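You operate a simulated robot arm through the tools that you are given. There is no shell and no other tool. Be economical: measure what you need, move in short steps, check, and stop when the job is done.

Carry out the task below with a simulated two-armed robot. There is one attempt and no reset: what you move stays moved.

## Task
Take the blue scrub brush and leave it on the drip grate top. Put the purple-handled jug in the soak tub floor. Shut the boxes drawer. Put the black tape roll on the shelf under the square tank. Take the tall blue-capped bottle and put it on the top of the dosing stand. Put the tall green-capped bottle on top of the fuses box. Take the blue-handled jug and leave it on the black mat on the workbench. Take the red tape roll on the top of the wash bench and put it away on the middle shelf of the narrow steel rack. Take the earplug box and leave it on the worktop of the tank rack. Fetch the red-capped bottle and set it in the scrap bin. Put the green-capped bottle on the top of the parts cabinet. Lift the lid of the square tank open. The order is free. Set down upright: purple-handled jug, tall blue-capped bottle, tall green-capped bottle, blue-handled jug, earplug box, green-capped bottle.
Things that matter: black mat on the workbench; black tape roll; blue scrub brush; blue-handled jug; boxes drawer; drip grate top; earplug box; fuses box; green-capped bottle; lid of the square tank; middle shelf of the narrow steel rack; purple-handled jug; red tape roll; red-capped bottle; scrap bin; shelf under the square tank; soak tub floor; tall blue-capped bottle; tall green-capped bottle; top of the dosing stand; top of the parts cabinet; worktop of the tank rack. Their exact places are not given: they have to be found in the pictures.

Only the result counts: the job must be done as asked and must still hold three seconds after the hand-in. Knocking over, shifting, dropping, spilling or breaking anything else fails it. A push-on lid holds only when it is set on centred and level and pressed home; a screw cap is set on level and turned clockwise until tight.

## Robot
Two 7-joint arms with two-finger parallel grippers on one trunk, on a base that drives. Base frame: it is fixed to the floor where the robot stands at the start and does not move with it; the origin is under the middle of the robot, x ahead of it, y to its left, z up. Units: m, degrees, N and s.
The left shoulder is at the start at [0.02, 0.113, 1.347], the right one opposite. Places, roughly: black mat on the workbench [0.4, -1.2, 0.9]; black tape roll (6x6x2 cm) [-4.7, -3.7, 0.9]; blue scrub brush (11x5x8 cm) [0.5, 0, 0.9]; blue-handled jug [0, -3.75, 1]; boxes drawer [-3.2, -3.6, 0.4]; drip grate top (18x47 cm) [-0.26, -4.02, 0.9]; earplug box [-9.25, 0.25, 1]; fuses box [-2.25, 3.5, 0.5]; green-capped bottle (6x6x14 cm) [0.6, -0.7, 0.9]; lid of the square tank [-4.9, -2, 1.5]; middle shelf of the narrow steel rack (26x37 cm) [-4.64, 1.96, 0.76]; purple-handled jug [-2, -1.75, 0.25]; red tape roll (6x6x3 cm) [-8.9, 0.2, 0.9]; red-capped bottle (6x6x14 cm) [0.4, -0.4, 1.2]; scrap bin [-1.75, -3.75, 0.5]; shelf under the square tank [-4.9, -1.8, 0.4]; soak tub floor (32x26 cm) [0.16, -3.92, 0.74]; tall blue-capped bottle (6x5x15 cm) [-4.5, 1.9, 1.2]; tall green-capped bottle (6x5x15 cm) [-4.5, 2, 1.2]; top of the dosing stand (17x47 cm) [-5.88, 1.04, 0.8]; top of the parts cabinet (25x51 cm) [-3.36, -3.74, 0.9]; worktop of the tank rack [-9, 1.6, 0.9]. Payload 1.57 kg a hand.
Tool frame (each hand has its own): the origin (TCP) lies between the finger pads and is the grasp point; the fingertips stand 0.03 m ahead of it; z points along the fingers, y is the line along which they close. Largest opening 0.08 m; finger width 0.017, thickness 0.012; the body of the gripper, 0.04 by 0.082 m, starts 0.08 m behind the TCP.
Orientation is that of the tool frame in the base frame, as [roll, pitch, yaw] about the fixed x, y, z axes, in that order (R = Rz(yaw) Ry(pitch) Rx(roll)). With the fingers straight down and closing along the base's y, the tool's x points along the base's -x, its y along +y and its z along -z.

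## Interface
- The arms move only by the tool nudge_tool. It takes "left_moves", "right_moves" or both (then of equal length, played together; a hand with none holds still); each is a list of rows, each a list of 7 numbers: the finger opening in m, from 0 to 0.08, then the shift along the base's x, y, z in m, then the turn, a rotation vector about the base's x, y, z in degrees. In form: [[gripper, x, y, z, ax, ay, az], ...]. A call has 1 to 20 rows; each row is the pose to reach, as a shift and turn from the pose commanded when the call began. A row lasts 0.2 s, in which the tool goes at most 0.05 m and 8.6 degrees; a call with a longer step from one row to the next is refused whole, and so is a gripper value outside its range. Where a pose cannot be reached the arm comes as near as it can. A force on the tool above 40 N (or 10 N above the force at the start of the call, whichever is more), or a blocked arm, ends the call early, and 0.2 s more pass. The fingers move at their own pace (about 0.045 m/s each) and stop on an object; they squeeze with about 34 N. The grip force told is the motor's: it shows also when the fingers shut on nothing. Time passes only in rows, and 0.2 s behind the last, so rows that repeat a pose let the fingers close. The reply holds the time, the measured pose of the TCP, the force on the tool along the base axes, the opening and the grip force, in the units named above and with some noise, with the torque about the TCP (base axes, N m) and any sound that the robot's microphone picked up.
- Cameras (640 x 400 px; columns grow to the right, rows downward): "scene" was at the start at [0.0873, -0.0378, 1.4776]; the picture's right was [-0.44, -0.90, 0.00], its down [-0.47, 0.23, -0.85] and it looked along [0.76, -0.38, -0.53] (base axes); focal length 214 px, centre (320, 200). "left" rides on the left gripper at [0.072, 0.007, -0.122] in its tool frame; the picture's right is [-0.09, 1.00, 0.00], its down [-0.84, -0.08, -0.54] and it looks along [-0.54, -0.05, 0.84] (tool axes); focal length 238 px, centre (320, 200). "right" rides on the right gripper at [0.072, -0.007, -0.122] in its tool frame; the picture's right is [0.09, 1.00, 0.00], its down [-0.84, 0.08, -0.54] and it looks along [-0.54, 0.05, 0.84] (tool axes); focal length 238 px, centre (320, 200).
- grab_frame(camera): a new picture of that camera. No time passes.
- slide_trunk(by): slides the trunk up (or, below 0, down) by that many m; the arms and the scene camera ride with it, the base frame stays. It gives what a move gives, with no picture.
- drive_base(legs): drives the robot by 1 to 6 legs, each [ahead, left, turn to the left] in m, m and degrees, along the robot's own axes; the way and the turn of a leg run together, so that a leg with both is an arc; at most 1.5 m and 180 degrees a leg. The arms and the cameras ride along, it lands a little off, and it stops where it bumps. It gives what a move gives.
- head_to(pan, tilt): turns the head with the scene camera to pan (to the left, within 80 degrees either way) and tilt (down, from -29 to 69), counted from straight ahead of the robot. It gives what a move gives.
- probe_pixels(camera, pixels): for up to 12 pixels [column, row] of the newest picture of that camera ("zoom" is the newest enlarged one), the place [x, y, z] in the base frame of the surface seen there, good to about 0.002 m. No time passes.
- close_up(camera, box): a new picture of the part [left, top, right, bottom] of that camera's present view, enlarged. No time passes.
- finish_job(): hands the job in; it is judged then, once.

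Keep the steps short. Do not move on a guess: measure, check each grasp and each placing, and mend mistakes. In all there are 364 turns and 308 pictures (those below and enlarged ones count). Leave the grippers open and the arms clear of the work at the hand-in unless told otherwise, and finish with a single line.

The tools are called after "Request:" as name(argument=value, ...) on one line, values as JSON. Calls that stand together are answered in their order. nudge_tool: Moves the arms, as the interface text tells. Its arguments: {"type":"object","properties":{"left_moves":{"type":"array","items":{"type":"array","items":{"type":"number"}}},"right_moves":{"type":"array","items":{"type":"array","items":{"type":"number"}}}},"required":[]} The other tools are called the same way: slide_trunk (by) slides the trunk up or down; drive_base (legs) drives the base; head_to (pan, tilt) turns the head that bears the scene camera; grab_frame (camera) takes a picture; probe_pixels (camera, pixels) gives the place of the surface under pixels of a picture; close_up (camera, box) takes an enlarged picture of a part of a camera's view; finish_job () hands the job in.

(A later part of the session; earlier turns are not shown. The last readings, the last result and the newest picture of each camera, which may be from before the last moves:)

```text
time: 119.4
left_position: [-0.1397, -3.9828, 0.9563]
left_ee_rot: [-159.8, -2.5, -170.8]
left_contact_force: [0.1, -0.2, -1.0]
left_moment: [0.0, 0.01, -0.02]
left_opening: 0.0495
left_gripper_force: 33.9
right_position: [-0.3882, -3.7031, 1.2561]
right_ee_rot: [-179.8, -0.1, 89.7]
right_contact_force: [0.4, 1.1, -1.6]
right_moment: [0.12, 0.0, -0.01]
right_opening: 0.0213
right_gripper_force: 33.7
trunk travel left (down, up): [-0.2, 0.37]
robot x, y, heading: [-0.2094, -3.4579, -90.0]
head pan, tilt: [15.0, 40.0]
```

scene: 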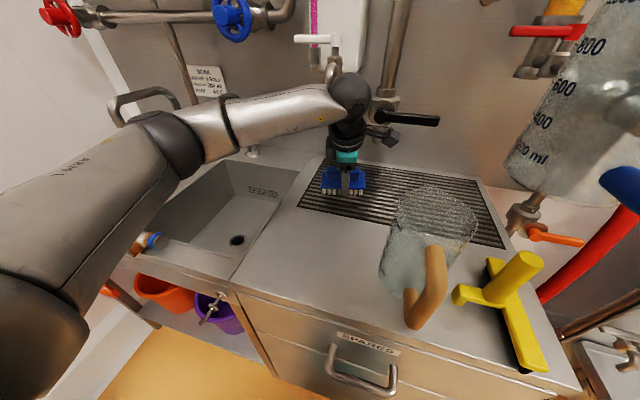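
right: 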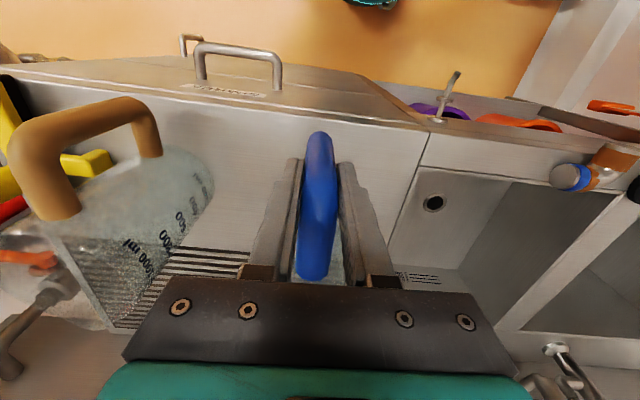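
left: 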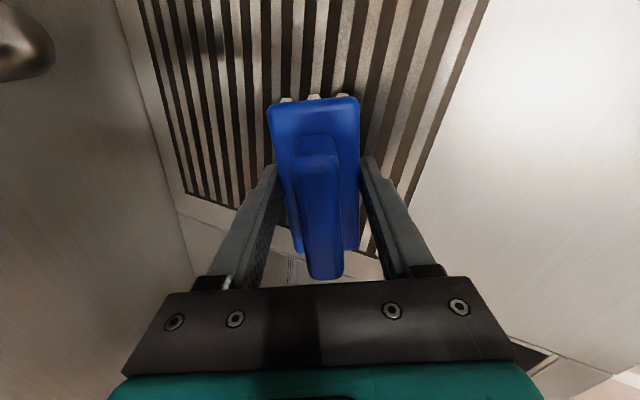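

Request:
nudge_tool(left_moves=[[0.0, 0, 0, -0.004, 0, 0, 0], [0.0, 0, 0, -0.008, 0, 0, 0], [0.0, 0, 0, -0.012, 0, 0, 0]])

```text
time: 120.2
left_position: [-0.1416, -3.983, 0.95]
left_ee_rot: [-159.0, -3.0, -170.8]
left_contact_force: [-1.3, -4.8, 27.4]
left_moment: [-0.05, -0.16, -0.27]
left_opening: 0.0495
left_gripper_force: 34.1
right_position: [-0.3888, -3.7016, 1.2583]
right_ee_rot: [-179.8, 0.1, 89.7]
right_contact_force: [-0.4, -0.8, -2.4]
right_moment: [0.13, -0.02, 0.0]
right_opening: 0.0213
right_gripper_force: 33.9
trunk travel left (down, up): [-0.2, 0.37]
robot x, y, heading: [-0.2116, -3.4581, -90.2]
head pan, tilt: [15.0, 40.0]
```

Contact (27 N). I ease up 3 mm, open to 0.065 and withdraw along the tool axis.

Request:
nudge_tool(left_moves=[[0.0, 0, 0, 0.005, 0, 0, 0], [0.065, 0, 0, 0.005, 0, 0, 0], [0.065, 0, 0, 0.005, 0, 0, 0], [0.065, 0, 0.006, 0.02, 0, 0, 0], [0.07, 0, 0.014, 0.04, 0, 0, 0], [0.08, 0, 0.03, 0.08, 0, 0, 0], [0.08, 0, 0.06, 0.12, 0, 0, 0], [0.08, 0, 0.1, 0.14, 0, 0, 0]])

Request:
grab_frame(camera="left")

Request:
grab_frame(camera="scene")

```text
time: 122.0
left_position: [-0.1406, -3.8819, 1.0858]
left_ee_rot: [-159.9, -2.6, -170.9]
left_contact_force: [-0.6, 0.0, -0.4]
left_moment: [-0.04, -0.03, -0.04]
left_opening: 0.08
left_gripper_force: 0.0
right_position: [-0.3875, -3.7028, 1.2581]
right_ee_rot: [-179.8, 0.0, 89.7]
right_contact_force: [-0.1, 0.5, -2.3]
right_moment: [0.11, 0.02, 0.04]
right_opening: 0.0213
right_gripper_force: 33.4
trunk travel left (down, up): [-0.2, 0.37]
robot x, y, heading: [-0.2086, -3.4565, -90.3]
head pan, tilt: [15.0, 40.0]
```

```text
258 pictures are left
```

left: 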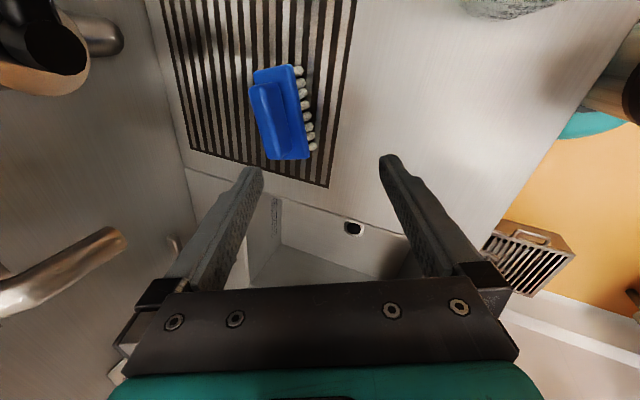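

```text
257 pictures are left
```

scene: 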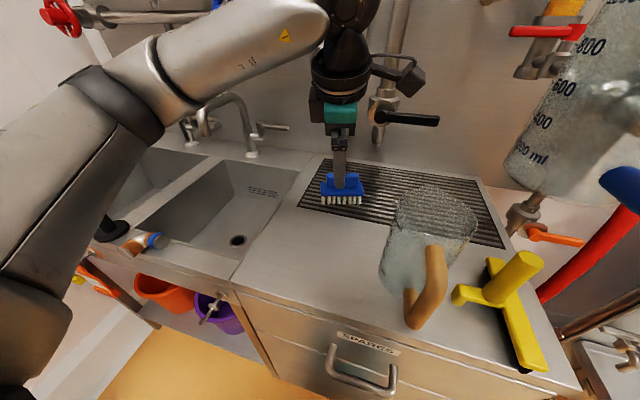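

The brush stands on the grate. I retract the left arm, untilt it, back off and turn toward the mat bench.

Request:
nudge_tool(left_moves=[[0.08, 0.0, 0.045, 0.02, 4, 0, 0], [0.08, 0.0, 0.09, 0.04, 8, 0, 0], [0.08, 0, 0.135, 0.06, 12, 0, 0], [0.08, 0, 0.18, 0.08, 16, 0, 0], [0.08, 0, 0.22, 0.1, 20, 0, 0]])

Request:
drive_base(legs=[[-0.4, 0, 0]])

Request:
drive_base(legs=[[0, 0, 90], [0, 1.4, 0], [0, 0.45, 0]])

Request:
head_to(pan=0, tilt=35)

Request:
grab_frame(camera="scene")

```text
time: 123.2
left_position: [-0.1404, -3.6625, 1.1847]
left_ee_rot: [179.2, 0.6, -169.7]
left_contact_force: [0.2, -1.0, 1.0]
left_moment: [-0.01, 0.0, -0.04]
left_opening: 0.0799
left_gripper_force: 0.0
right_position: [-0.3887, -3.7035, 1.2577]
right_ee_rot: [-179.8, 0.0, 89.8]
right_contact_force: [-0.4, 0.4, -1.8]
right_moment: [0.14, 0.02, 0.0]
right_opening: 0.0213
right_gripper_force: 34.2
trunk travel left (down, up): [-0.2, 0.37]
robot x, y, heading: [-0.2101, -3.4548, -90.4]
head pan, tilt: [15.0, 40.0]
```

```text
time: 125.7
left_position: [-0.1394, -3.2642, 1.1849]
left_ee_rot: [-179.9, 0.7, -170.0]
left_contact_force: [1.4, 0.3, -0.1]
left_moment: [0.02, -0.02, 0.0]
left_opening: 0.08
left_gripper_force: 0.0
right_position: [-0.3853, -3.3034, 1.2568]
right_ee_rot: [-179.8, 0.0, 89.7]
right_contact_force: [-0.3, -0.5, -1.4]
right_moment: [0.09, 0.02, -0.01]
right_opening: 0.0215
right_gripper_force: 34.0
trunk travel left (down, up): [-0.2, 0.37]
robot x, y, heading: [-0.2082, -3.0587, -90.2]
head pan, tilt: [15.0, 40.0]
```

```text
time: 138.8
left_position: [-0.0341, -1.1408, 1.1845]
left_ee_rot: [179.8, 0.7, -78.1]
left_contact_force: [0.7, -0.5, 0.2]
left_moment: [0.0, -0.03, 0.0]
left_opening: 0.08
left_gripper_force: 0.1
right_position: [0.0159, -1.3849, 1.2568]
right_ee_rot: [-179.9, -0.1, -178.3]
right_contact_force: [-0.6, -0.1, -1.5]
right_moment: [-0.02, 0.15, -0.01]
right_opening: 0.0214
right_gripper_force: 34.1
trunk travel left (down, up): [-0.2, 0.37]
robot x, y, heading: [-0.2375, -1.2194, 1.5]
head pan, tilt: [15.0, 40.0]
```

```text
time: 139.5
left_position: [-0.0342, -1.1406, 1.1839]
left_ee_rot: [179.7, 0.8, -78.1]
left_contact_force: [0.8, -0.1, -0.4]
left_moment: [0.01, 0.03, 0.0]
left_opening: 0.0802
left_gripper_force: 0.0
right_position: [0.0157, -1.3866, 1.2574]
right_ee_rot: [-179.8, -0.2, -178.3]
right_contact_force: [-0.4, 0.0, -2.1]
right_moment: [0.01, 0.1, 0.0]
right_opening: 0.0214
right_gripper_force: 33.9
trunk travel left (down, up): [-0.2, 0.37]
robot x, y, heading: [-0.2384, -1.218, 1.5]
head pan, tilt: [0.0, 35.0]
```

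```text
256 pictures are left
```

scene: 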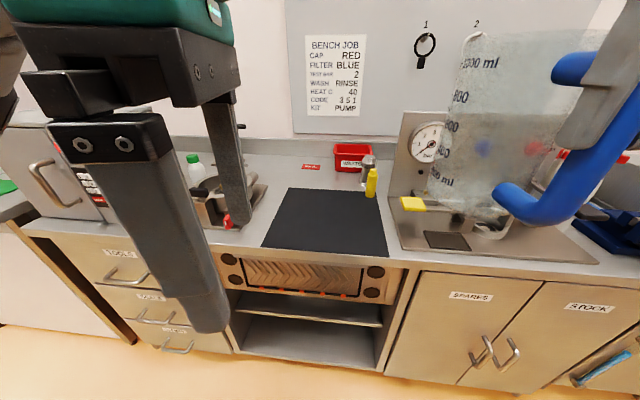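

I see the black mat at (330,222) and the green-capped bottle at (195,168). I probe both.

Request:
probe_pixels(camera="scene", pixels=[[264, 245], [386, 255], [290, 190], [370, 195], [330, 222], [193, 158], [197, 180], [370, 185], [390, 225], [330, 262]])

```text
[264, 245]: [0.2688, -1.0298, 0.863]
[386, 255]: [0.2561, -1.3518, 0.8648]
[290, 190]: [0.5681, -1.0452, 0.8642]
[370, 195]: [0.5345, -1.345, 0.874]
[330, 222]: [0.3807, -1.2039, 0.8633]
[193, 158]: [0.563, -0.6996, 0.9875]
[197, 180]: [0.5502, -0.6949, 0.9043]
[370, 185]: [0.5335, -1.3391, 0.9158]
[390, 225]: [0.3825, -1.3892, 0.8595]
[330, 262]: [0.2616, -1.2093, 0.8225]
```

The mat spans x 0.265–0.565, y -1.35 to -1.03, z 0.863. I drive up and bring the jug over it.

Request:
drive_base(legs=[[0.24, 0.1, -1.5]])

Request:
nudge_tool(right_moves=[[0, 0.02, 0.03, -0.03, 0, 0, 0], [0, 0.04, 0.06, -0.06, 0, 0, 0], [0, 0.06, 0.07, -0.1, 0, 0, 0], [0, 0.06, 0.07, -0.14, 0, 0, 0], [0, 0.06, 0.07, -0.18, 0, 0, 0], [0, 0.06, 0.07, -0.22, 0, 0, 0]])

Request:
grab_frame(camera="scene")

```text
time: 141.4
left_position: [0.2062, -1.0422, 1.1836]
left_ee_rot: [179.7, 0.7, -79.5]
left_contact_force: [0.0, 0.2, 1.0]
left_moment: [-0.03, 0.0, -0.01]
left_opening: 0.0799
left_gripper_force: 0.1
right_position: [0.2495, -1.2889, 1.2574]
right_ee_rot: [-179.9, 0.0, -179.8]
right_contact_force: [0.0, 0.0, -1.2]
right_moment: [-0.01, 0.15, 0.02]
right_opening: 0.0211
right_gripper_force: 33.7
trunk travel left (down, up): [-0.2, 0.37]
robot x, y, heading: [0.0026, -1.1147, 0.1]
head pan, tilt: [0.0, 35.0]
```

```text
time: 142.8
left_position: [0.2048, -1.0432, 1.1839]
left_ee_rot: [179.7, 0.8, -79.6]
left_contact_force: [0.6, -0.4, -0.5]
left_moment: [0.03, 0.01, -0.04]
left_opening: 0.08
left_gripper_force: 0.0
right_position: [0.3074, -1.2213, 1.0365]
right_ee_rot: [-180.0, -0.2, -179.9]
right_contact_force: [-0.4, -1.1, -1.3]
right_moment: [-0.01, 0.13, -0.03]
right_opening: 0.0211
right_gripper_force: 34.2
trunk travel left (down, up): [-0.2, 0.37]
robot x, y, heading: [0.0037, -1.1127, 0.2]
head pan, tilt: [0.0, 35.0]
```

```text
255 pictures are left
```

scene: 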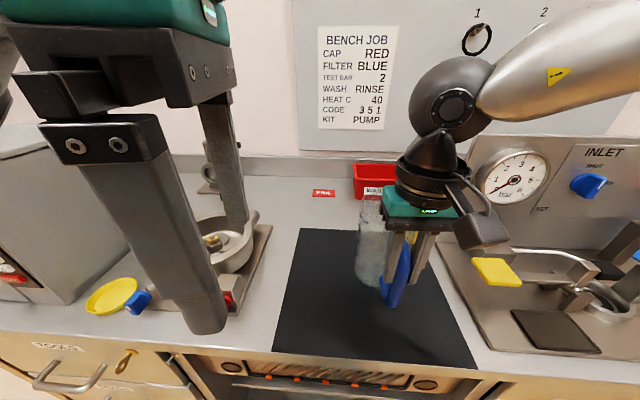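

Good. I lower until contact (expected near TCP z 0.989).

Request:
nudge_tool(right_moves=[[0, 0, 0, -0.02, 0, 0, 0], [0, 0, 0, -0.036, 0, 0, 0], [0, 0, 0, -0.043, 0, 0, 0], [0, 0, 0, -0.048, 0, 0, 0]])

```text
time: 143.8
left_position: [0.2048, -1.0437, 1.1836]
left_ee_rot: [179.8, 0.8, -79.6]
left_contact_force: [-0.3, -0.5, 0.5]
left_moment: [-0.01, 0.0, -0.01]
left_opening: 0.08
left_gripper_force: 0.2
right_position: [0.3086, -1.22, 0.9902]
right_ee_rot: [-179.9, 0.0, -179.9]
right_contact_force: [-4.4, -1.3, 7.7]
right_moment: [0.09, -0.56, -0.03]
right_opening: 0.0213
right_gripper_force: 33.4
trunk travel left (down, up): [-0.2, 0.37]
robot x, y, heading: [0.0016, -1.1162, 0.0]
head pan, tilt: [0.0, 35.0]
```

Contact. I open and lift straight up.

Request:
nudge_tool(right_moves=[[0.04, 0, 0, 0.001, 0, 0, 0], [0.06, 0, 0, 0.001, 0, 0, 0], [0.06, 0, 0, 0.001, 0, 0, 0], [0.06, 0, 0, 0.04, 0, 0, 0], [0.08, 0, 0, 0.085, 0, 0, 0], [0.08, -0.03, 0, 0.12, 0, 0, 0], [0.08, -0.07, 0, 0.14, 0, 0, 0]])

Request:
grab_frame(camera="scene")

```text
time: 145.4
left_position: [0.2061, -1.0427, 1.1844]
left_ee_rot: [179.7, 0.7, -79.6]
left_contact_force: [0.0, 0.2, -0.1]
left_moment: [-0.03, 0.0, -0.02]
left_opening: 0.0801
left_gripper_force: 0.0
right_position: [0.2372, -1.2199, 1.1285]
right_ee_rot: [-179.8, -0.1, -179.8]
right_contact_force: [0.0, -0.8, -0.3]
right_moment: [0.02, -0.01, -0.01]
right_opening: 0.08
right_gripper_force: 0.0
trunk travel left (down, up): [-0.2, 0.37]
robot x, y, heading: [0.0019, -1.1145, 0.3]
head pan, tilt: [0.0, 35.0]
```

```text
254 pictures are left
```

scene: 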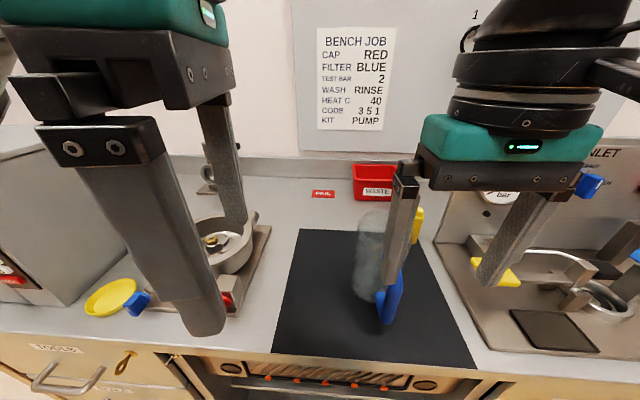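

The blue-handled jug stands on the mat. Next the green-capped bottle with the left hand: I turn it to close sideways and move the base left.

Request:
nudge_tool(left_moves=[[0.08, 0, 0, 0, 0, 0, -8.4], [0.08, 0, 0, 0, 0, 0, -16.8], [0.08, 0, 0, 0, 0, 0, -25.2], [0.08, 0, 0, 0, 0, 0, -33.6], [0.08, 0, 0, 0, 0, 0, -42], [0.08, 0, 0, 0, 0, 0, -50.4], [0.08, 0, 0, 0, 0, 0, -58.8], [0.08, 0, 0, 0, 0, 0, -67.2], [0.08, 0, 0, 0, 0, 0, -75.6], [0.08, 0, 0, 0, 0, 0, -84], [0.08, 0, 0, 0, 0, 0, -92.4], [0.08, 0, 0, 0, 0, 0, -100.4]])

Request:
drive_base(legs=[[0, 0.32, 0]])

Request:
grab_frame(camera="left")

Request:
grab_frame(camera="scene")

```text
time: 147.2
left_position: [0.2094, -1.0431, 1.1821]
left_ee_rot: [179.8, 1.0, -143.3]
left_contact_force: [-0.1, -0.2, -0.5]
left_moment: [0.03, 0.01, -0.01]
left_opening: 0.08
left_gripper_force: 0.1
right_position: [0.2374, -1.2191, 1.1284]
right_ee_rot: [-179.7, -0.1, -179.8]
right_contact_force: [0.2, 0.5, 0.2]
right_moment: [0.02, -0.04, 0.01]
right_opening: 0.0802
right_gripper_force: 0.1
trunk travel left (down, up): [-0.2, 0.37]
robot x, y, heading: [0.0018, -1.1131, 0.1]
head pan, tilt: [0.0, 35.0]
stopped in row 8 (left hand): the force on the tool passed its limit at 47 N (the readings are from after the stop); the commanded pose is now the measured one
```

```text
time: 149.3
left_position: [0.2085, -0.7256, 1.1832]
left_ee_rot: [-180.0, 1.1, -143.4]
left_contact_force: [7.7, -1.9, -1.4]
left_moment: [0.26, 0.94, 0.43]
left_opening: 0.0798
left_gripper_force: 0.0
right_position: [0.2378, -0.902, 1.1285]
right_ee_rot: [-179.8, -0.1, -179.9]
right_contact_force: [-0.7, 0.5, -1.1]
right_moment: [0.03, -0.05, -0.01]
right_opening: 0.0802
right_gripper_force: 0.0
trunk travel left (down, up): [-0.2, 0.37]
robot x, y, heading: [-0.0019, -0.7953, 0.0]
head pan, tilt: [0.0, 35.0]
```

```text
253 pictures are left
```

left: 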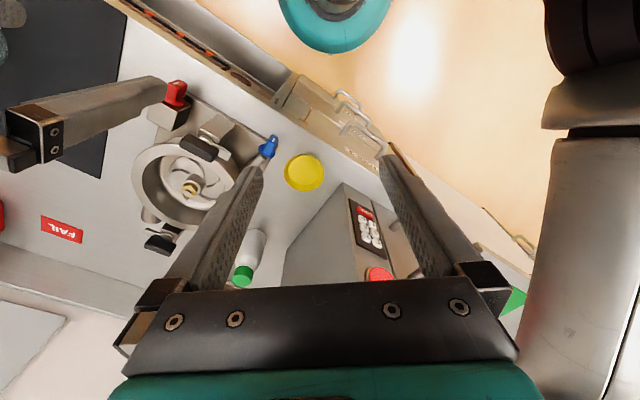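

```text
252 pictures are left
```

scene: 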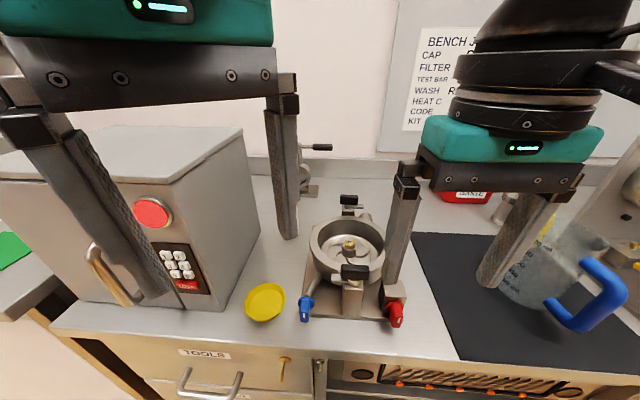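

The two hands touched each other. I move the right hand away and back, then finish the turn.

Request:
nudge_tool(right_moves=[[0.08, -0.01, -0.04, 0.0, 0, 0, 0], [0.08, -0.02, -0.08, 0.01, 0, 0, 0], [0.08, -0.04, -0.11, 0.02, 0, 0, 0], [0.08, -0.06, -0.14, 0.02, 0, 0, 0]])

Request:
nudge_tool(left_moves=[[0.08, 0, 0, 0.01, 0, 0, -8], [0.08, 0, 0, 0.02, 0, 0, -16], [0.08, 0, 0, 0.03, 0, 0, -24], [0.08, 0, 0, 0.03, 0, 0, -32], [0.08, 0, 0, 0.03, 0, 0, -36.6]])

Request:
grab_frame(camera="left")

```text
time: 150.3
left_position: [0.2088, -0.7278, 1.1845]
left_ee_rot: [-180.0, 1.1, -143.2]
left_contact_force: [1.4, -0.2, 0.1]
left_moment: [0.03, 0.09, 0.05]
left_opening: 0.0802
left_gripper_force: 0.1
right_position: [0.1763, -1.0437, 1.1482]
right_ee_rot: [-179.8, -0.1, -179.8]
right_contact_force: [-0.3, -0.7, 0.2]
right_moment: [0.0, -0.02, 0.01]
right_opening: 0.08
right_gripper_force: 0.0
trunk travel left (down, up): [-0.2, 0.37]
robot x, y, heading: [-0.0001, -0.7966, 0.1]
head pan, tilt: [0.0, 35.0]
```

```text
time: 150.7
left_position: [0.2116, -0.7257, 1.1845]
left_ee_rot: [179.7, 1.6, -145.9]
left_contact_force: [1.8, 0.0, -1.8]
left_moment: [0.1, -0.05, 0.0]
left_opening: 0.0799
left_gripper_force: 0.1
right_position: [0.1767, -1.0443, 1.1498]
right_ee_rot: [-179.8, -0.2, -179.9]
right_contact_force: [0.2, -0.3, -1.6]
right_moment: [-0.01, 0.0, -0.02]
right_opening: 0.08
right_gripper_force: 0.1
trunk travel left (down, up): [-0.2, 0.37]
robot x, y, heading: [-0.0018, -0.8024, -0.1]
head pan, tilt: [0.0, 35.0]
stopped in row 1 (left hand): the force on the tool passed its limit at 49 N (the readings are from after the stop); the commanded pose is now the measured one
```

```text
251 pictures are left
```

left: 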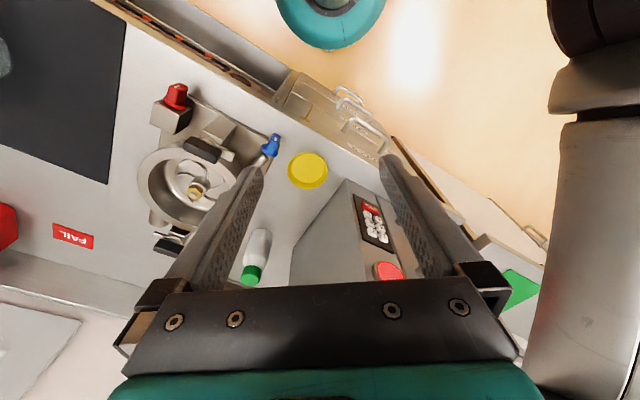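

Perhaps the hand collides with its own arm because it is too close in. I extend it forward 0.12 m first, then turn.

Request:
nudge_tool(left_moves=[[0.08, 0.04, -0.01, 0.02, 0, 0, 0], [0.08, 0.08, -0.02, 0.04, 0, 0, 0], [0.08, 0.12, -0.02, 0.05, 0, 0, 0], [0.08, 0.12, -0.02, 0.05, 0, 0, -8], [0.08, 0.12, -0.02, 0.05, 0, 0, -16], [0.08, 0.12, -0.02, 0.05, 0, 0, -24], [0.08, 0.12, -0.02, 0.05, 0, 0, -31], [0.08, 0.12, -0.02, 0.05, 0, 0, -34]])

Request:
grab_frame(camera="left")

```text
time: 152.5
left_position: [0.3311, -0.7471, 1.2355]
left_ee_rot: [-179.9, 1.6, 179.9]
left_contact_force: [-0.9, 0.0, -0.2]
left_moment: [-0.02, 0.03, 0.02]
left_opening: 0.0798
left_gripper_force: 0.0
right_position: [0.1766, -1.0429, 1.1485]
right_ee_rot: [-179.8, -0.1, -179.9]
right_contact_force: [0.0, 0.8, 0.2]
right_moment: [0.01, -0.02, 0.03]
right_opening: 0.0799
right_gripper_force: 0.0
trunk travel left (down, up): [-0.2, 0.37]
robot x, y, heading: [-0.0016, -0.7982, 0.1]
head pan, tilt: [0.0, 35.0]
```

```text
250 pictures are left
```

left: 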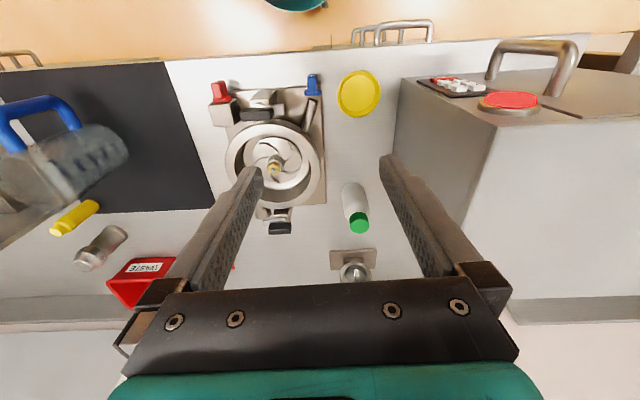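

Request:
probe_pixels(camera="left", pixels=[[358, 218], [358, 228], [353, 195], [343, 195], [367, 195], [357, 268], [400, 120], [460, 215], [322, 180], [290, 225], [351, 182]])

```text
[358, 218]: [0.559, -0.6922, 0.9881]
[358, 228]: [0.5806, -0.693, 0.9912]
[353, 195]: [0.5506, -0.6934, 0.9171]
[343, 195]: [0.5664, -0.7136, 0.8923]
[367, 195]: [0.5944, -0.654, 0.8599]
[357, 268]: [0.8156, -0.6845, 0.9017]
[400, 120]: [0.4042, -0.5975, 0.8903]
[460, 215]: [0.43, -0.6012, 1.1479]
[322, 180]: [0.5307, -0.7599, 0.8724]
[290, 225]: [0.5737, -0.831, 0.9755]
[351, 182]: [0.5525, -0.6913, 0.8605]
```

The bottle axis is at (0.577,-0.693), cap top 0.992, and the oven side is at y -0.60. The right arm is safer here, as its elbow swings away from the oven. I raise the left hand and move the base left and closer.

Request:
nudge_tool(left_moves=[[0.08, -0.02, 0.02, 0.04, 0, 0, 0], [0.08, -0.04, 0.04, 0.08, 0, 0, 0], [0.08, -0.05, 0.06, 0.11, 0, 0, 0]])

Request:
drive_base(legs=[[0, 0.22, 0], [0.05, 0, 0]])

Request:
nudge_tool(right_moves=[[0.08, 0.03, 0.03, 0.0, 0, 0, 0], [0.08, 0.06, 0.06, 0.0, 0, 0, 0], [0.08, 0.1, 0.09, 0.0, 0, -4, 0], [0.08, 0.14, 0.12, -0.0, 0, -8, 0], [0.08, 0.18, 0.13, -0.01, 0, -12, 0], [0.08, 0.22, 0.13, -0.02, 0, -16, 0], [0.08, 0.25, 0.13, -0.03, 0, -20, 0], [0.08, 0.28, 0.13, -0.05, 0, -22, 0]])

Request:
grab_frame(camera="right")

```text
time: 153.3
left_position: [0.279, -0.6871, 1.3467]
left_ee_rot: [-179.8, 1.8, 179.9]
left_contact_force: [-0.8, -0.1, 0.4]
left_moment: [-0.02, 0.0, 0.02]
left_opening: 0.0801
left_gripper_force: 0.0
right_position: [0.1771, -1.0428, 1.1489]
right_ee_rot: [-179.8, -0.1, -180.0]
right_contact_force: [0.4, -0.3, -0.1]
right_moment: [0.01, -0.01, -0.01]
right_opening: 0.08
right_gripper_force: 0.2
trunk travel left (down, up): [-0.2, 0.37]
robot x, y, heading: [0.0013, -0.8002, 0.3]
head pan, tilt: [0.0, 35.0]
```

```text
time: 155.6
left_position: [0.3236, -0.4679, 1.3458]
left_ee_rot: [-179.9, 1.6, -179.9]
left_contact_force: [-0.6, -0.1, -0.1]
left_moment: [0.01, -0.08, 0.01]
left_opening: 0.0797
left_gripper_force: 0.1
right_position: [0.2202, -0.825, 1.1486]
right_ee_rot: [-179.8, -0.1, -179.9]
right_contact_force: [-0.2, -0.3, 0.0]
right_moment: [-0.01, -0.02, 0.04]
right_opening: 0.0799
right_gripper_force: 0.1
trunk travel left (down, up): [-0.2, 0.37]
robot x, y, heading: [0.0421, -0.5783, -0.0]
head pan, tilt: [0.0, 35.0]
stopped in leg 2: the robot was blocked; the commanded pose is now the measured one
```

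```text
time: 157.4
left_position: [0.3267, -0.4675, 1.3442]
left_ee_rot: [-180.0, 1.4, -179.9]
left_contact_force: [-0.3, 0.3, 0.1]
left_moment: [0.04, 0.0, 0.01]
left_opening: 0.0802
left_gripper_force: 0.1
right_position: [0.503, -0.6949, 1.098]
right_ee_rot: [-179.8, 21.9, -180.0]
right_contact_force: [-0.1, 0.0, 0.4]
right_moment: [-0.01, -0.01, 0.01]
right_opening: 0.0799
right_gripper_force: 0.0
trunk travel left (down, up): [-0.2, 0.37]
robot x, y, heading: [0.045, -0.5793, 0.2]
head pan, tilt: [0.0, 35.0]
```

```text
249 pictures are left
```

right: 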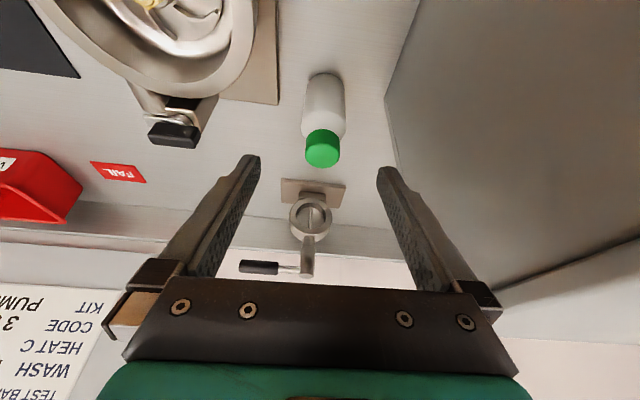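

Lined up. I advance along the tool axis onto the bottle.

Request:
nudge_tool(right_moves=[[0.08, 0.02, 0.001, -0.04, 0, 0, 0], [0.08, 0.04, 0.002, -0.08, 0, 0, 0], [0.08, 0.058, 0.002, -0.12, 0, 0, 0], [0.08, 0.072, 0.002, -0.155, 0, 0, 0]])

Request:
grab_frame(camera="right")

```text
time: 158.4
left_position: [0.326, -0.4664, 1.3442]
left_ee_rot: [-179.9, 1.6, -179.8]
left_contact_force: [0.3, 0.4, 0.9]
left_moment: [0.03, 0.0, 0.02]
left_opening: 0.08
left_gripper_force: 0.2
right_position: [0.5566, -0.7101, 0.9509]
right_ee_rot: [-179.9, 22.0, -179.8]
right_contact_force: [-0.2, -0.1, 0.1]
right_moment: [0.0, -0.01, 0.02]
right_opening: 0.0798
right_gripper_force: 0.0
right hand out of reach, approached as far as the arm can: row 3, 4
trunk travel left (down, up): [-0.2, 0.37]
robot x, y, heading: [0.0457, -0.5802, 0.0]
head pan, tilt: [0.0, 35.0]
```

```text
248 pictures are left
```

right: 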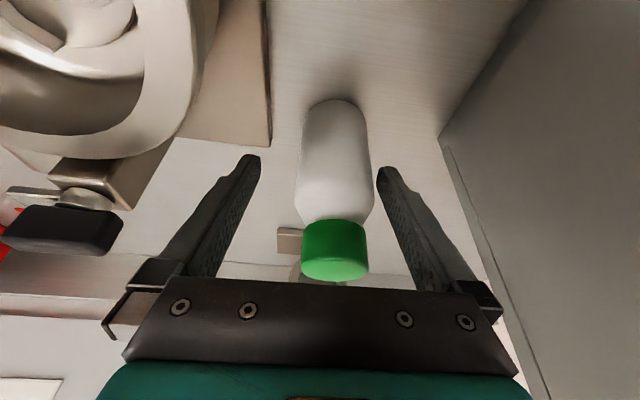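

Slightly out of reach. I back up along the axis and add tilt (to 36°).

Request:
nudge_tool(right_moves=[[0.08, -0.016, 0.0, 0.04, 0, 0, 0], [0.08, -0.032, 0.005, 0.08, 0, 0, 0], [0.08, -0.045, 0.012, 0.12, 0, 0, 0], [0.08, -0.055, 0.017, 0.12, 0, -7, 0], [0.08, -0.062, 0.017, 0.11, 0, -14, 0]])

Request:
nudge_tool(right_moves=[[0.08, 0.027, 0, -0.037, 0, 0, 0], [0.08, 0.054, 0, -0.074, 0, 0, 0], [0.08, 0.08, 0, -0.105, 0, 0, 0]])

Request:
grab_frame(camera="right")

```text
time: 159.6
left_position: [0.3262, -0.4662, 1.3459]
left_ee_rot: [-179.9, 1.5, -179.9]
left_contact_force: [0.5, -0.3, 0.4]
left_moment: [0.01, 0.01, 0.02]
left_opening: 0.0798
left_gripper_force: 0.0
right_position: [0.4952, -0.6934, 1.0626]
right_ee_rot: [-179.8, 36.0, -179.9]
right_contact_force: [0.5, -0.2, 0.1]
right_moment: [-0.01, -0.03, 0.01]
right_opening: 0.0799
right_gripper_force: 0.0
trunk travel left (down, up): [-0.2, 0.37]
robot x, y, heading: [0.0406, -0.5804, -0.0]
head pan, tilt: [0.0, 35.0]
```

```text
time: 160.4
left_position: [0.326, -0.4666, 1.3445]
left_ee_rot: [-179.9, 1.5, -179.9]
left_contact_force: [-0.3, -0.7, 0.6]
left_moment: [-0.03, -0.01, 0.02]
left_opening: 0.0802
left_gripper_force: 0.1
right_position: [0.5741, -0.6957, 0.9581]
right_ee_rot: [-179.8, 35.8, -179.9]
right_contact_force: [-0.1, -0.3, 0.4]
right_moment: [-0.03, -0.01, -0.01]
right_opening: 0.0801
right_gripper_force: 0.1
right hand out of reach, approached as far as the arm can: row 3
trunk travel left (down, up): [-0.2, 0.37]
robot x, y, heading: [0.0443, -0.5784, 0.3]
head pan, tilt: [0.0, 35.0]
```

```text
247 pictures are left
```

right: 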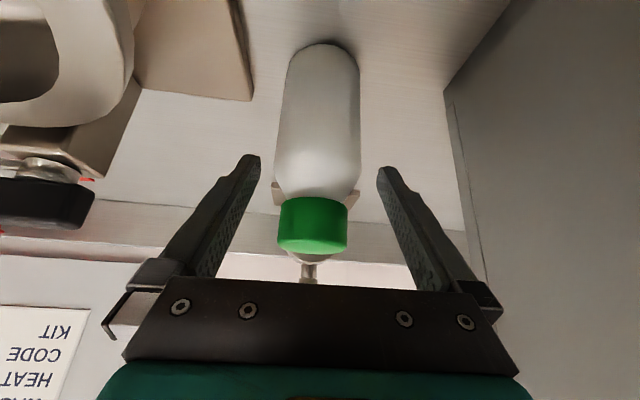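

I lower the trunk 0.02 m to grip lower on the body, then close.

Request:
slide_trunk(by=-0.02)

Request:
nudge_tool(right_moves=[[0.0, 0, 0, 0, 0, 0, 0], [0.0, 0, 0, 0, 0, 0, 0], [0.0, 0, 0, 0, 0, 0, 0], [0.0, 0, 0, 0, 0, 0, 0]])

Request:
grab_frame(camera="right")

```text
time: 161.1
left_position: [0.3257, -0.4673, 1.3251]
left_ee_rot: [-179.9, 1.5, -179.8]
left_contact_force: [-0.5, -0.9, -0.6]
left_moment: [0.02, 0.01, -0.04]
left_opening: 0.08
left_gripper_force: 0.0
right_position: [0.5722, -0.6959, 0.939]
right_ee_rot: [-179.8, 35.8, -179.9]
right_contact_force: [-0.8, 0.6, 0.4]
right_moment: [0.0, 0.01, -0.01]
right_opening: 0.0801
right_gripper_force: 0.1
trunk travel left (down, up): [-0.18, 0.39]
robot x, y, heading: [0.0408, -0.5817, 0.1]
head pan, tilt: [0.0, 35.0]
```

```text
time: 162.1
left_position: [0.3263, -0.4667, 1.3252]
left_ee_rot: [-179.9, 1.5, -179.9]
left_contact_force: [-0.9, -1.2, 0.0]
left_moment: [0.0, 0.0, -0.05]
left_opening: 0.0802
left_gripper_force: 0.1
right_position: [0.5726, -0.6956, 0.9402]
right_ee_rot: [-180.0, 35.9, -179.9]
right_contact_force: [-0.7, 0.2, -0.3]
right_moment: [-0.01, 0.03, 0.02]
right_opening: 0.0535
right_gripper_force: 34.2
trunk travel left (down, up): [-0.18, 0.39]
robot x, y, heading: [0.0454, -0.5799, 0.3]
head pan, tilt: [0.0, 35.0]
```

```text
246 pictures are left
```

right: 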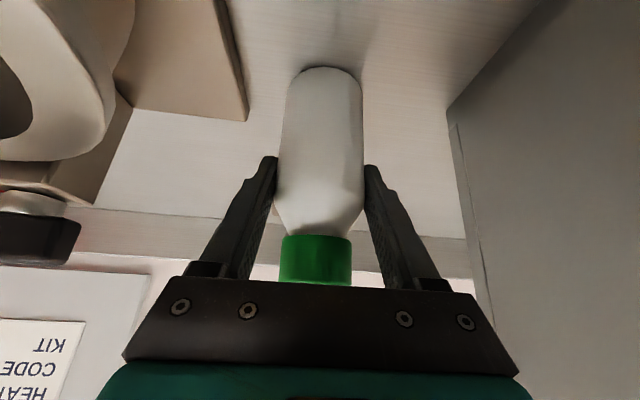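

Gripped at 0.0535 m, 34 N. I lift with the trunk, then pull back.

Request:
slide_trunk(by=0.15)

Request:
drive_base(legs=[[-0.45, 0, 0]])

Request:
grab_frame(camera="right")

```text
time: 163.8
left_position: [0.3259, -0.4668, 1.4743]
left_ee_rot: [-179.8, 1.5, -179.9]
left_contact_force: [0.5, -0.1, 0.6]
left_moment: [0.0, 0.0, 0.03]
left_opening: 0.0801
left_gripper_force: 0.1
right_position: [0.5729, -0.6959, 1.0875]
right_ee_rot: [-179.8, 35.9, -179.9]
right_contact_force: [-0.3, -0.3, -0.9]
right_moment: [0.01, 0.01, -0.02]
right_opening: 0.0534
right_gripper_force: 33.7
trunk travel left (down, up): [-0.33, 0.24]
robot x, y, heading: [0.0426, -0.5797, 0.3]
head pan, tilt: [0.0, 35.0]
```

```text
time: 166.6
left_position: [-0.1265, -0.4682, 1.4752]
left_ee_rot: [-179.8, 1.5, -179.9]
left_contact_force: [-0.3, -0.6, -0.8]
left_moment: [0.02, -0.04, -0.03]
left_opening: 0.0799
left_gripper_force: 0.2
right_position: [0.1202, -0.6971, 1.0889]
right_ee_rot: [-179.8, 35.9, -179.9]
right_contact_force: [0.7, -0.1, -0.4]
right_moment: [-0.02, -0.01, -0.01]
right_opening: 0.053
right_gripper_force: 33.8
trunk travel left (down, up): [-0.33, 0.24]
robot x, y, heading: [-0.4092, -0.578, 0.1]
head pan, tilt: [0.0, 35.0]
```

```text
245 pictures are left
```

right: 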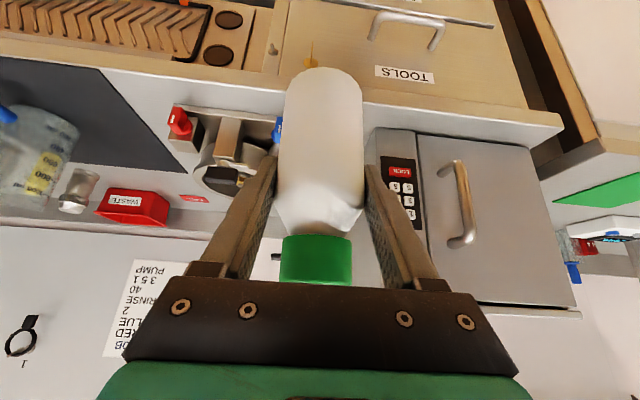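

Next I look for the purple-handled jug (around (-2,-1.75,0.25)). I turn toward it.

Request:
drive_base(legs=[[0, 0, -140]])

Request:
head_to(pan=0, tilt=25)

Request:
grab_frame(camera="scene")

```text
time: 172.7
left_position: [-0.5515, -0.8461, 1.4749]
left_ee_rot: [-179.9, 1.5, 40.4]
left_contact_force: [0.7, 0.1, -0.2]
left_moment: [-0.02, 0.02, -0.02]
left_opening: 0.0801
left_gripper_force: 0.0
right_position: [-0.8875, -0.832, 1.0878]
right_ee_rot: [-179.8, 35.9, 40.4]
right_contact_force: [0.5, -0.9, -1.9]
right_moment: [0.01, 0.01, 0.01]
right_opening: 0.0529
right_gripper_force: 34.3
trunk travel left (down, up): [-0.33, 0.24]
robot x, y, heading: [-0.4083, -0.579, -139.6]
head pan, tilt: [0.0, 35.0]
```

```text
time: 173.4
left_position: [-0.5515, -0.8468, 1.4756]
left_ee_rot: [-179.8, 1.5, 40.4]
left_contact_force: [0.5, -0.3, 0.1]
left_moment: [-0.01, 0.0, 0.0]
left_opening: 0.0799
left_gripper_force: 0.0
right_position: [-0.8874, -0.8317, 1.0895]
right_ee_rot: [-179.8, 35.9, 40.5]
right_contact_force: [0.4, -0.6, -0.1]
right_moment: [0.03, 0.02, -0.03]
right_opening: 0.0529
right_gripper_force: 34.0
trunk travel left (down, up): [-0.33, 0.24]
robot x, y, heading: [-0.4095, -0.5802, -139.5]
head pan, tilt: [0.0, 25.0]
```

```text
244 pictures are left
```

scene: 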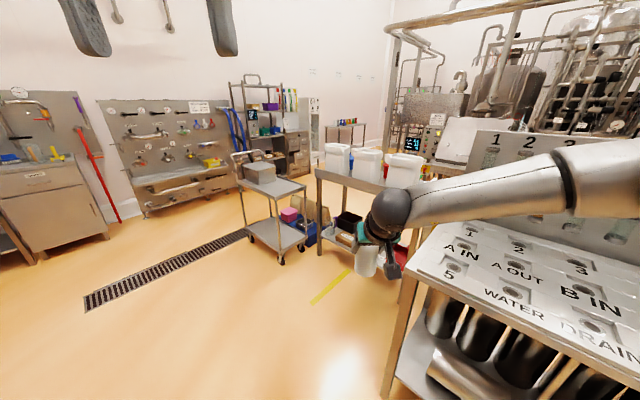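

Request:
close_up(camera="scene", box=[220, 140, 420, 280])

Request:
probe_pixels(camera="scene", pixels=[[288, 213], [265, 232], [310, 230], [300, 205], [265, 172], [275, 190], [350, 215], [345, 180], [320, 200], [410, 240]])

```text
2.86 times, centred on (320, 210) of scene
```

zoom: 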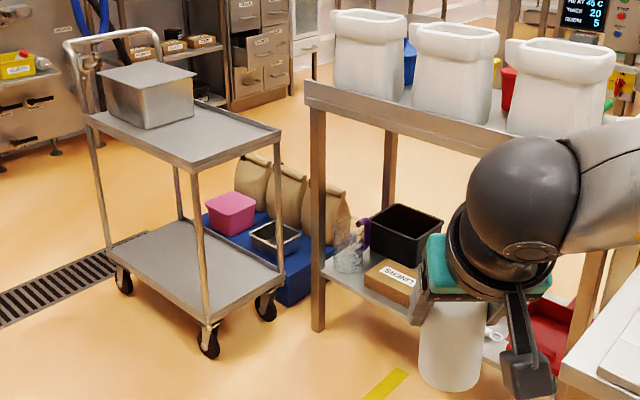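

```text
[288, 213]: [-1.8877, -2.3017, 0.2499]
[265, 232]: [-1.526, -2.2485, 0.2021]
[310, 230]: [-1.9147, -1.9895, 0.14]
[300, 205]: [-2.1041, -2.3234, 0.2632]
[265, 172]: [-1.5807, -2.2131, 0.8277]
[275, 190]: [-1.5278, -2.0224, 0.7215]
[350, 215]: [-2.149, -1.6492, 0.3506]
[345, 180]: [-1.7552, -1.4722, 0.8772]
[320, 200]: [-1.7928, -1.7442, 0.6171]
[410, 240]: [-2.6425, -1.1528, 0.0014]
```

The purple-handled jug is on the low shelf under the white-container table, and both hands shouldn't be full there. I deliver the green bottle first, driving along the aisle to the parts cabinet.

Request:
drive_base(legs=[[0, 0, 49.5], [1.4, 0, 0], [0.9, 0, 0], [0, -1.4, 0], [0, -1.1, 0]])

Request:
head_to(pan=0, tilt=30)

Request:
grab_frame(camera="scene")

```text
time: 198.9
left_position: [-2.7977, -3.1756, 1.4756]
left_ee_rot: [-179.9, 1.6, 90.2]
left_contact_force: [0.0, 0.2, -0.5]
left_moment: [-0.02, -0.01, 0.02]
left_opening: 0.0799
left_gripper_force: 0.0
right_position: [-3.0251, -3.4224, 1.0882]
right_ee_rot: [-179.8, 35.9, 90.3]
right_contact_force: [0.7, 0.3, -0.9]
right_moment: [0.02, 0.0, 0.01]
right_opening: 0.0527
right_gripper_force: 33.4
trunk travel left (down, up): [-0.33, 0.24]
robot x, y, heading: [-2.9065, -2.8921, -89.9]
head pan, tilt: [0.0, 25.0]
```

```text
time: 199.5
left_position: [-2.797, -3.1757, 1.4752]
left_ee_rot: [-179.9, 1.4, 90.3]
left_contact_force: [0.0, 0.6, -0.1]
left_moment: [0.03, 0.0, 0.0]
left_opening: 0.0803
left_gripper_force: 0.0
right_position: [-3.0254, -3.4241, 1.0889]
right_ee_rot: [-179.8, 35.9, 90.2]
right_contact_force: [0.9, -0.3, -0.4]
right_moment: [0.0, 0.03, 0.01]
right_opening: 0.0527
right_gripper_force: 34.6
trunk travel left (down, up): [-0.33, 0.24]
robot x, y, heading: [-2.9135, -2.8992, -89.6]
head pan, tilt: [0.0, 30.0]
```

```text
242 pictures are left
```

scene: 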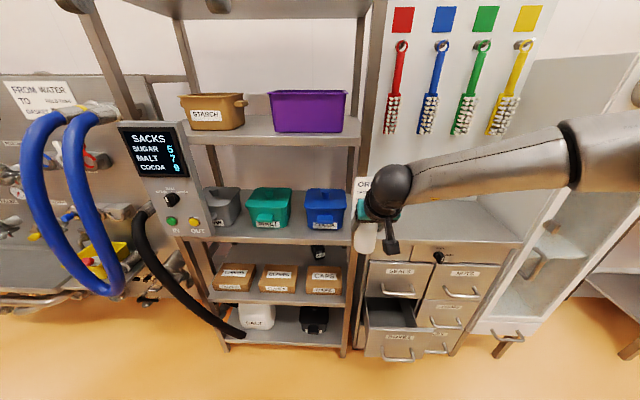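

The parts cabinet is at right, with the open drawer at (388,325). I shift right 0.3 m and look.

Request:
drive_base(legs=[[0, -0.3, 0]])

Request:
head_to(pan=-5, tilt=38)

Request:
grab_frame(camera="scene")

```text
time: 201.6
left_position: [-3.0991, -3.1769, 1.4741]
left_ee_rot: [-179.9, 1.4, 90.3]
left_contact_force: [-0.2, -0.9, 0.5]
left_moment: [0.01, -0.01, 0.01]
left_opening: 0.0802
left_gripper_force: 0.1
right_position: [-3.3247, -3.4246, 1.0885]
right_ee_rot: [-179.9, 35.9, 90.3]
right_contact_force: [-0.7, -0.3, 0.3]
right_moment: [-0.01, 0.02, 0.0]
right_opening: 0.0528
right_gripper_force: 34.0
trunk travel left (down, up): [-0.33, 0.24]
robot x, y, heading: [-3.2097, -2.8957, -89.5]
head pan, tilt: [0.0, 30.0]
```

```text
time: 202.3
left_position: [-3.0972, -3.1773, 1.475]
left_ee_rot: [-180.0, 1.5, 90.2]
left_contact_force: [0.5, 0.0, -1.0]
left_moment: [0.01, 0.01, 0.02]
left_opening: 0.0802
left_gripper_force: 0.0
right_position: [-3.3242, -3.4242, 1.0879]
right_ee_rot: [-179.9, 35.9, 90.4]
right_contact_force: [0.1, -1.2, -0.4]
right_moment: [0.03, 0.0, 0.0]
right_opening: 0.0526
right_gripper_force: 33.5
trunk travel left (down, up): [-0.33, 0.24]
robot x, y, heading: [-3.2106, -2.8957, -89.7]
head pan, tilt: [-5.0, 38.0]
```

```text
241 pictures are left
```

scene: 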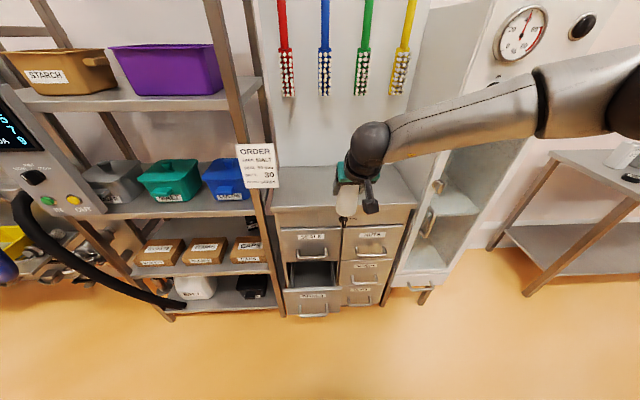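

Request:
probe_pixels(camera="scene", pixels=[[300, 190], [300, 206], [400, 200], [320, 175], [395, 175], [275, 207], [310, 305], [315, 318], [285, 280], [330, 285], [345, 225], [315, 270]])

Request:
close_up(camera="scene", box=[250, 150, 450, 330])

```text
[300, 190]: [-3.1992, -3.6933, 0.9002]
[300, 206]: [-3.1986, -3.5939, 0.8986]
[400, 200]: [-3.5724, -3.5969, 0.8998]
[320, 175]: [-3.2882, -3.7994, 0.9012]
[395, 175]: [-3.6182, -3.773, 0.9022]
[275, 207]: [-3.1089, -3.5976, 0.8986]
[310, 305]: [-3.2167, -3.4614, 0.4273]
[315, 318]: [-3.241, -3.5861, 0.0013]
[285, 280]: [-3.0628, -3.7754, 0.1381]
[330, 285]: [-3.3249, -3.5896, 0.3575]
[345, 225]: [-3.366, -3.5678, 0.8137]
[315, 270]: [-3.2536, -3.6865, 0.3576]
```

```text
2.22 times, centred on (350, 240) of scene
```

zoom: 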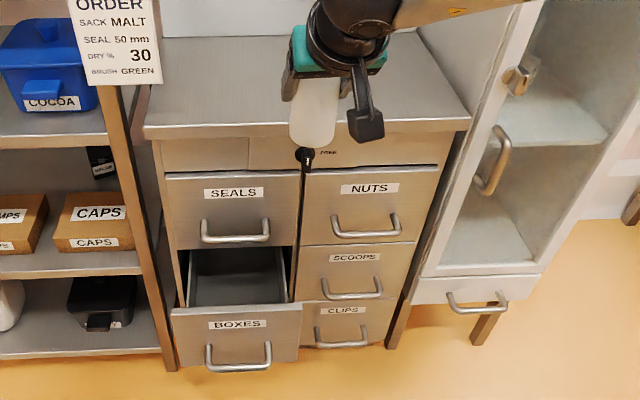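

The top is clear at z 0.90, from y -3.59 to -3.86. I drive 0.295 m ahead so the bottle comes to y -3.72, then lower with the trunk.

Request:
drive_base(legs=[[0.295, 0, 0]])

Request:
slide_trunk(by=-0.09)

Request:
grab_frame(camera="scene")

Request:
grab_frame(camera="right")

```text
time: 204.3
left_position: [-3.0964, -3.4745, 1.4744]
left_ee_rot: [-179.9, 1.5, 90.2]
left_contact_force: [-0.4, -0.3, -0.6]
left_moment: [0.0, -0.02, 0.0]
left_opening: 0.08
left_gripper_force: 0.1
right_position: [-3.3251, -3.7204, 1.0881]
right_ee_rot: [-179.8, 35.9, 90.2]
right_contact_force: [-0.3, -0.7, -1.2]
right_moment: [-0.01, -0.02, 0.02]
right_opening: 0.0524
right_gripper_force: 34.4
trunk travel left (down, up): [-0.33, 0.24]
robot x, y, heading: [-3.2096, -3.1919, -89.8]
head pan, tilt: [-5.0, 38.0]
```

```text
time: 205.5
left_position: [-3.098, -3.473, 1.3855]
left_ee_rot: [-179.9, 1.6, 90.2]
left_contact_force: [0.3, 0.1, -0.2]
left_moment: [0.02, 0.0, -0.03]
left_opening: 0.0802
left_gripper_force: 0.1
right_position: [-3.3245, -3.7201, 1.0]
right_ee_rot: [-179.8, 35.8, 90.4]
right_contact_force: [-0.1, 0.0, 0.1]
right_moment: [0.0, -0.01, 0.02]
right_opening: 0.0527
right_gripper_force: 34.1
trunk travel left (down, up): [-0.24, 0.33]
robot x, y, heading: [-3.2101, -3.1948, -89.9]
head pan, tilt: [-5.0, 38.0]
```

```text
239 pictures are left
```

scene: 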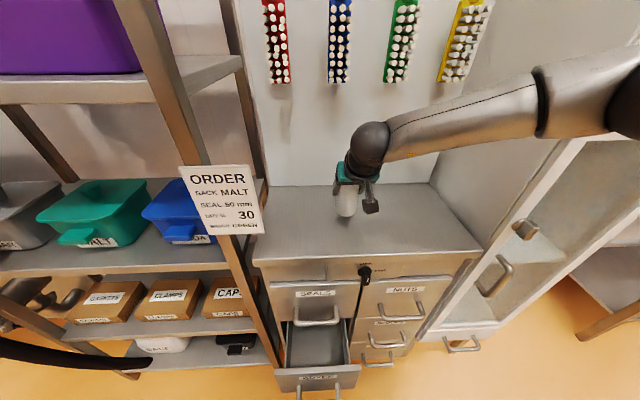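

```text
238 pictures are left
```

right: 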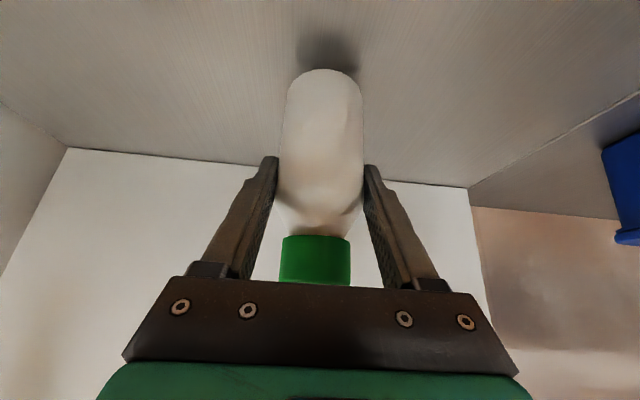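

Upright above the top. I lower in small steps to contact.

Request:
nudge_tool(right_moves=[[0, 0, 0, -0.01, 0, 0, 0], [0, 0, 0, -0.016, 0, 0, 0], [0, 0, 0, -0.02, 0, 0, 0]])

```text
time: 206.3
left_position: [-3.0967, -3.4731, 1.3854]
left_ee_rot: [-179.9, 1.5, 90.2]
left_contact_force: [0.5, 0.3, -1.0]
left_moment: [-0.03, 0.03, 0.02]
left_opening: 0.0799
left_gripper_force: 0.1
right_position: [-3.3305, -3.7161, 0.9824]
right_ee_rot: [179.9, 35.9, 90.2]
right_contact_force: [0.2, -0.8, 0.7]
right_moment: [-0.01, -0.05, 0.01]
right_opening: 0.0528
right_gripper_force: 34.3
right hand out of reach, approached as far as the arm can: row 1, 2, 3
trunk travel left (down, up): [-0.24, 0.33]
robot x, y, heading: [-3.2087, -3.1928, -89.9]
head pan, tilt: [-5.0, 38.0]
```

Request:
slide_trunk(by=-0.004)

```text
time: 206.9
left_position: [-3.0962, -3.4728, 1.3819]
left_ee_rot: [-179.9, 1.5, 90.2]
left_contact_force: [0.4, -0.4, -0.8]
left_moment: [0.01, -0.01, 0.02]
left_opening: 0.0797
left_gripper_force: 0.1
right_position: [-3.3309, -3.7153, 0.9782]
right_ee_rot: [179.9, 35.9, 90.2]
right_contact_force: [-0.9, 0.7, 3.0]
right_moment: [0.03, -0.07, -0.02]
right_opening: 0.0527
right_gripper_force: 34.1
trunk travel left (down, up): [-0.236, 0.334]
robot x, y, heading: [-3.2087, -3.1913, -90.1]
head pan, tilt: [-5.0, 38.0]
```

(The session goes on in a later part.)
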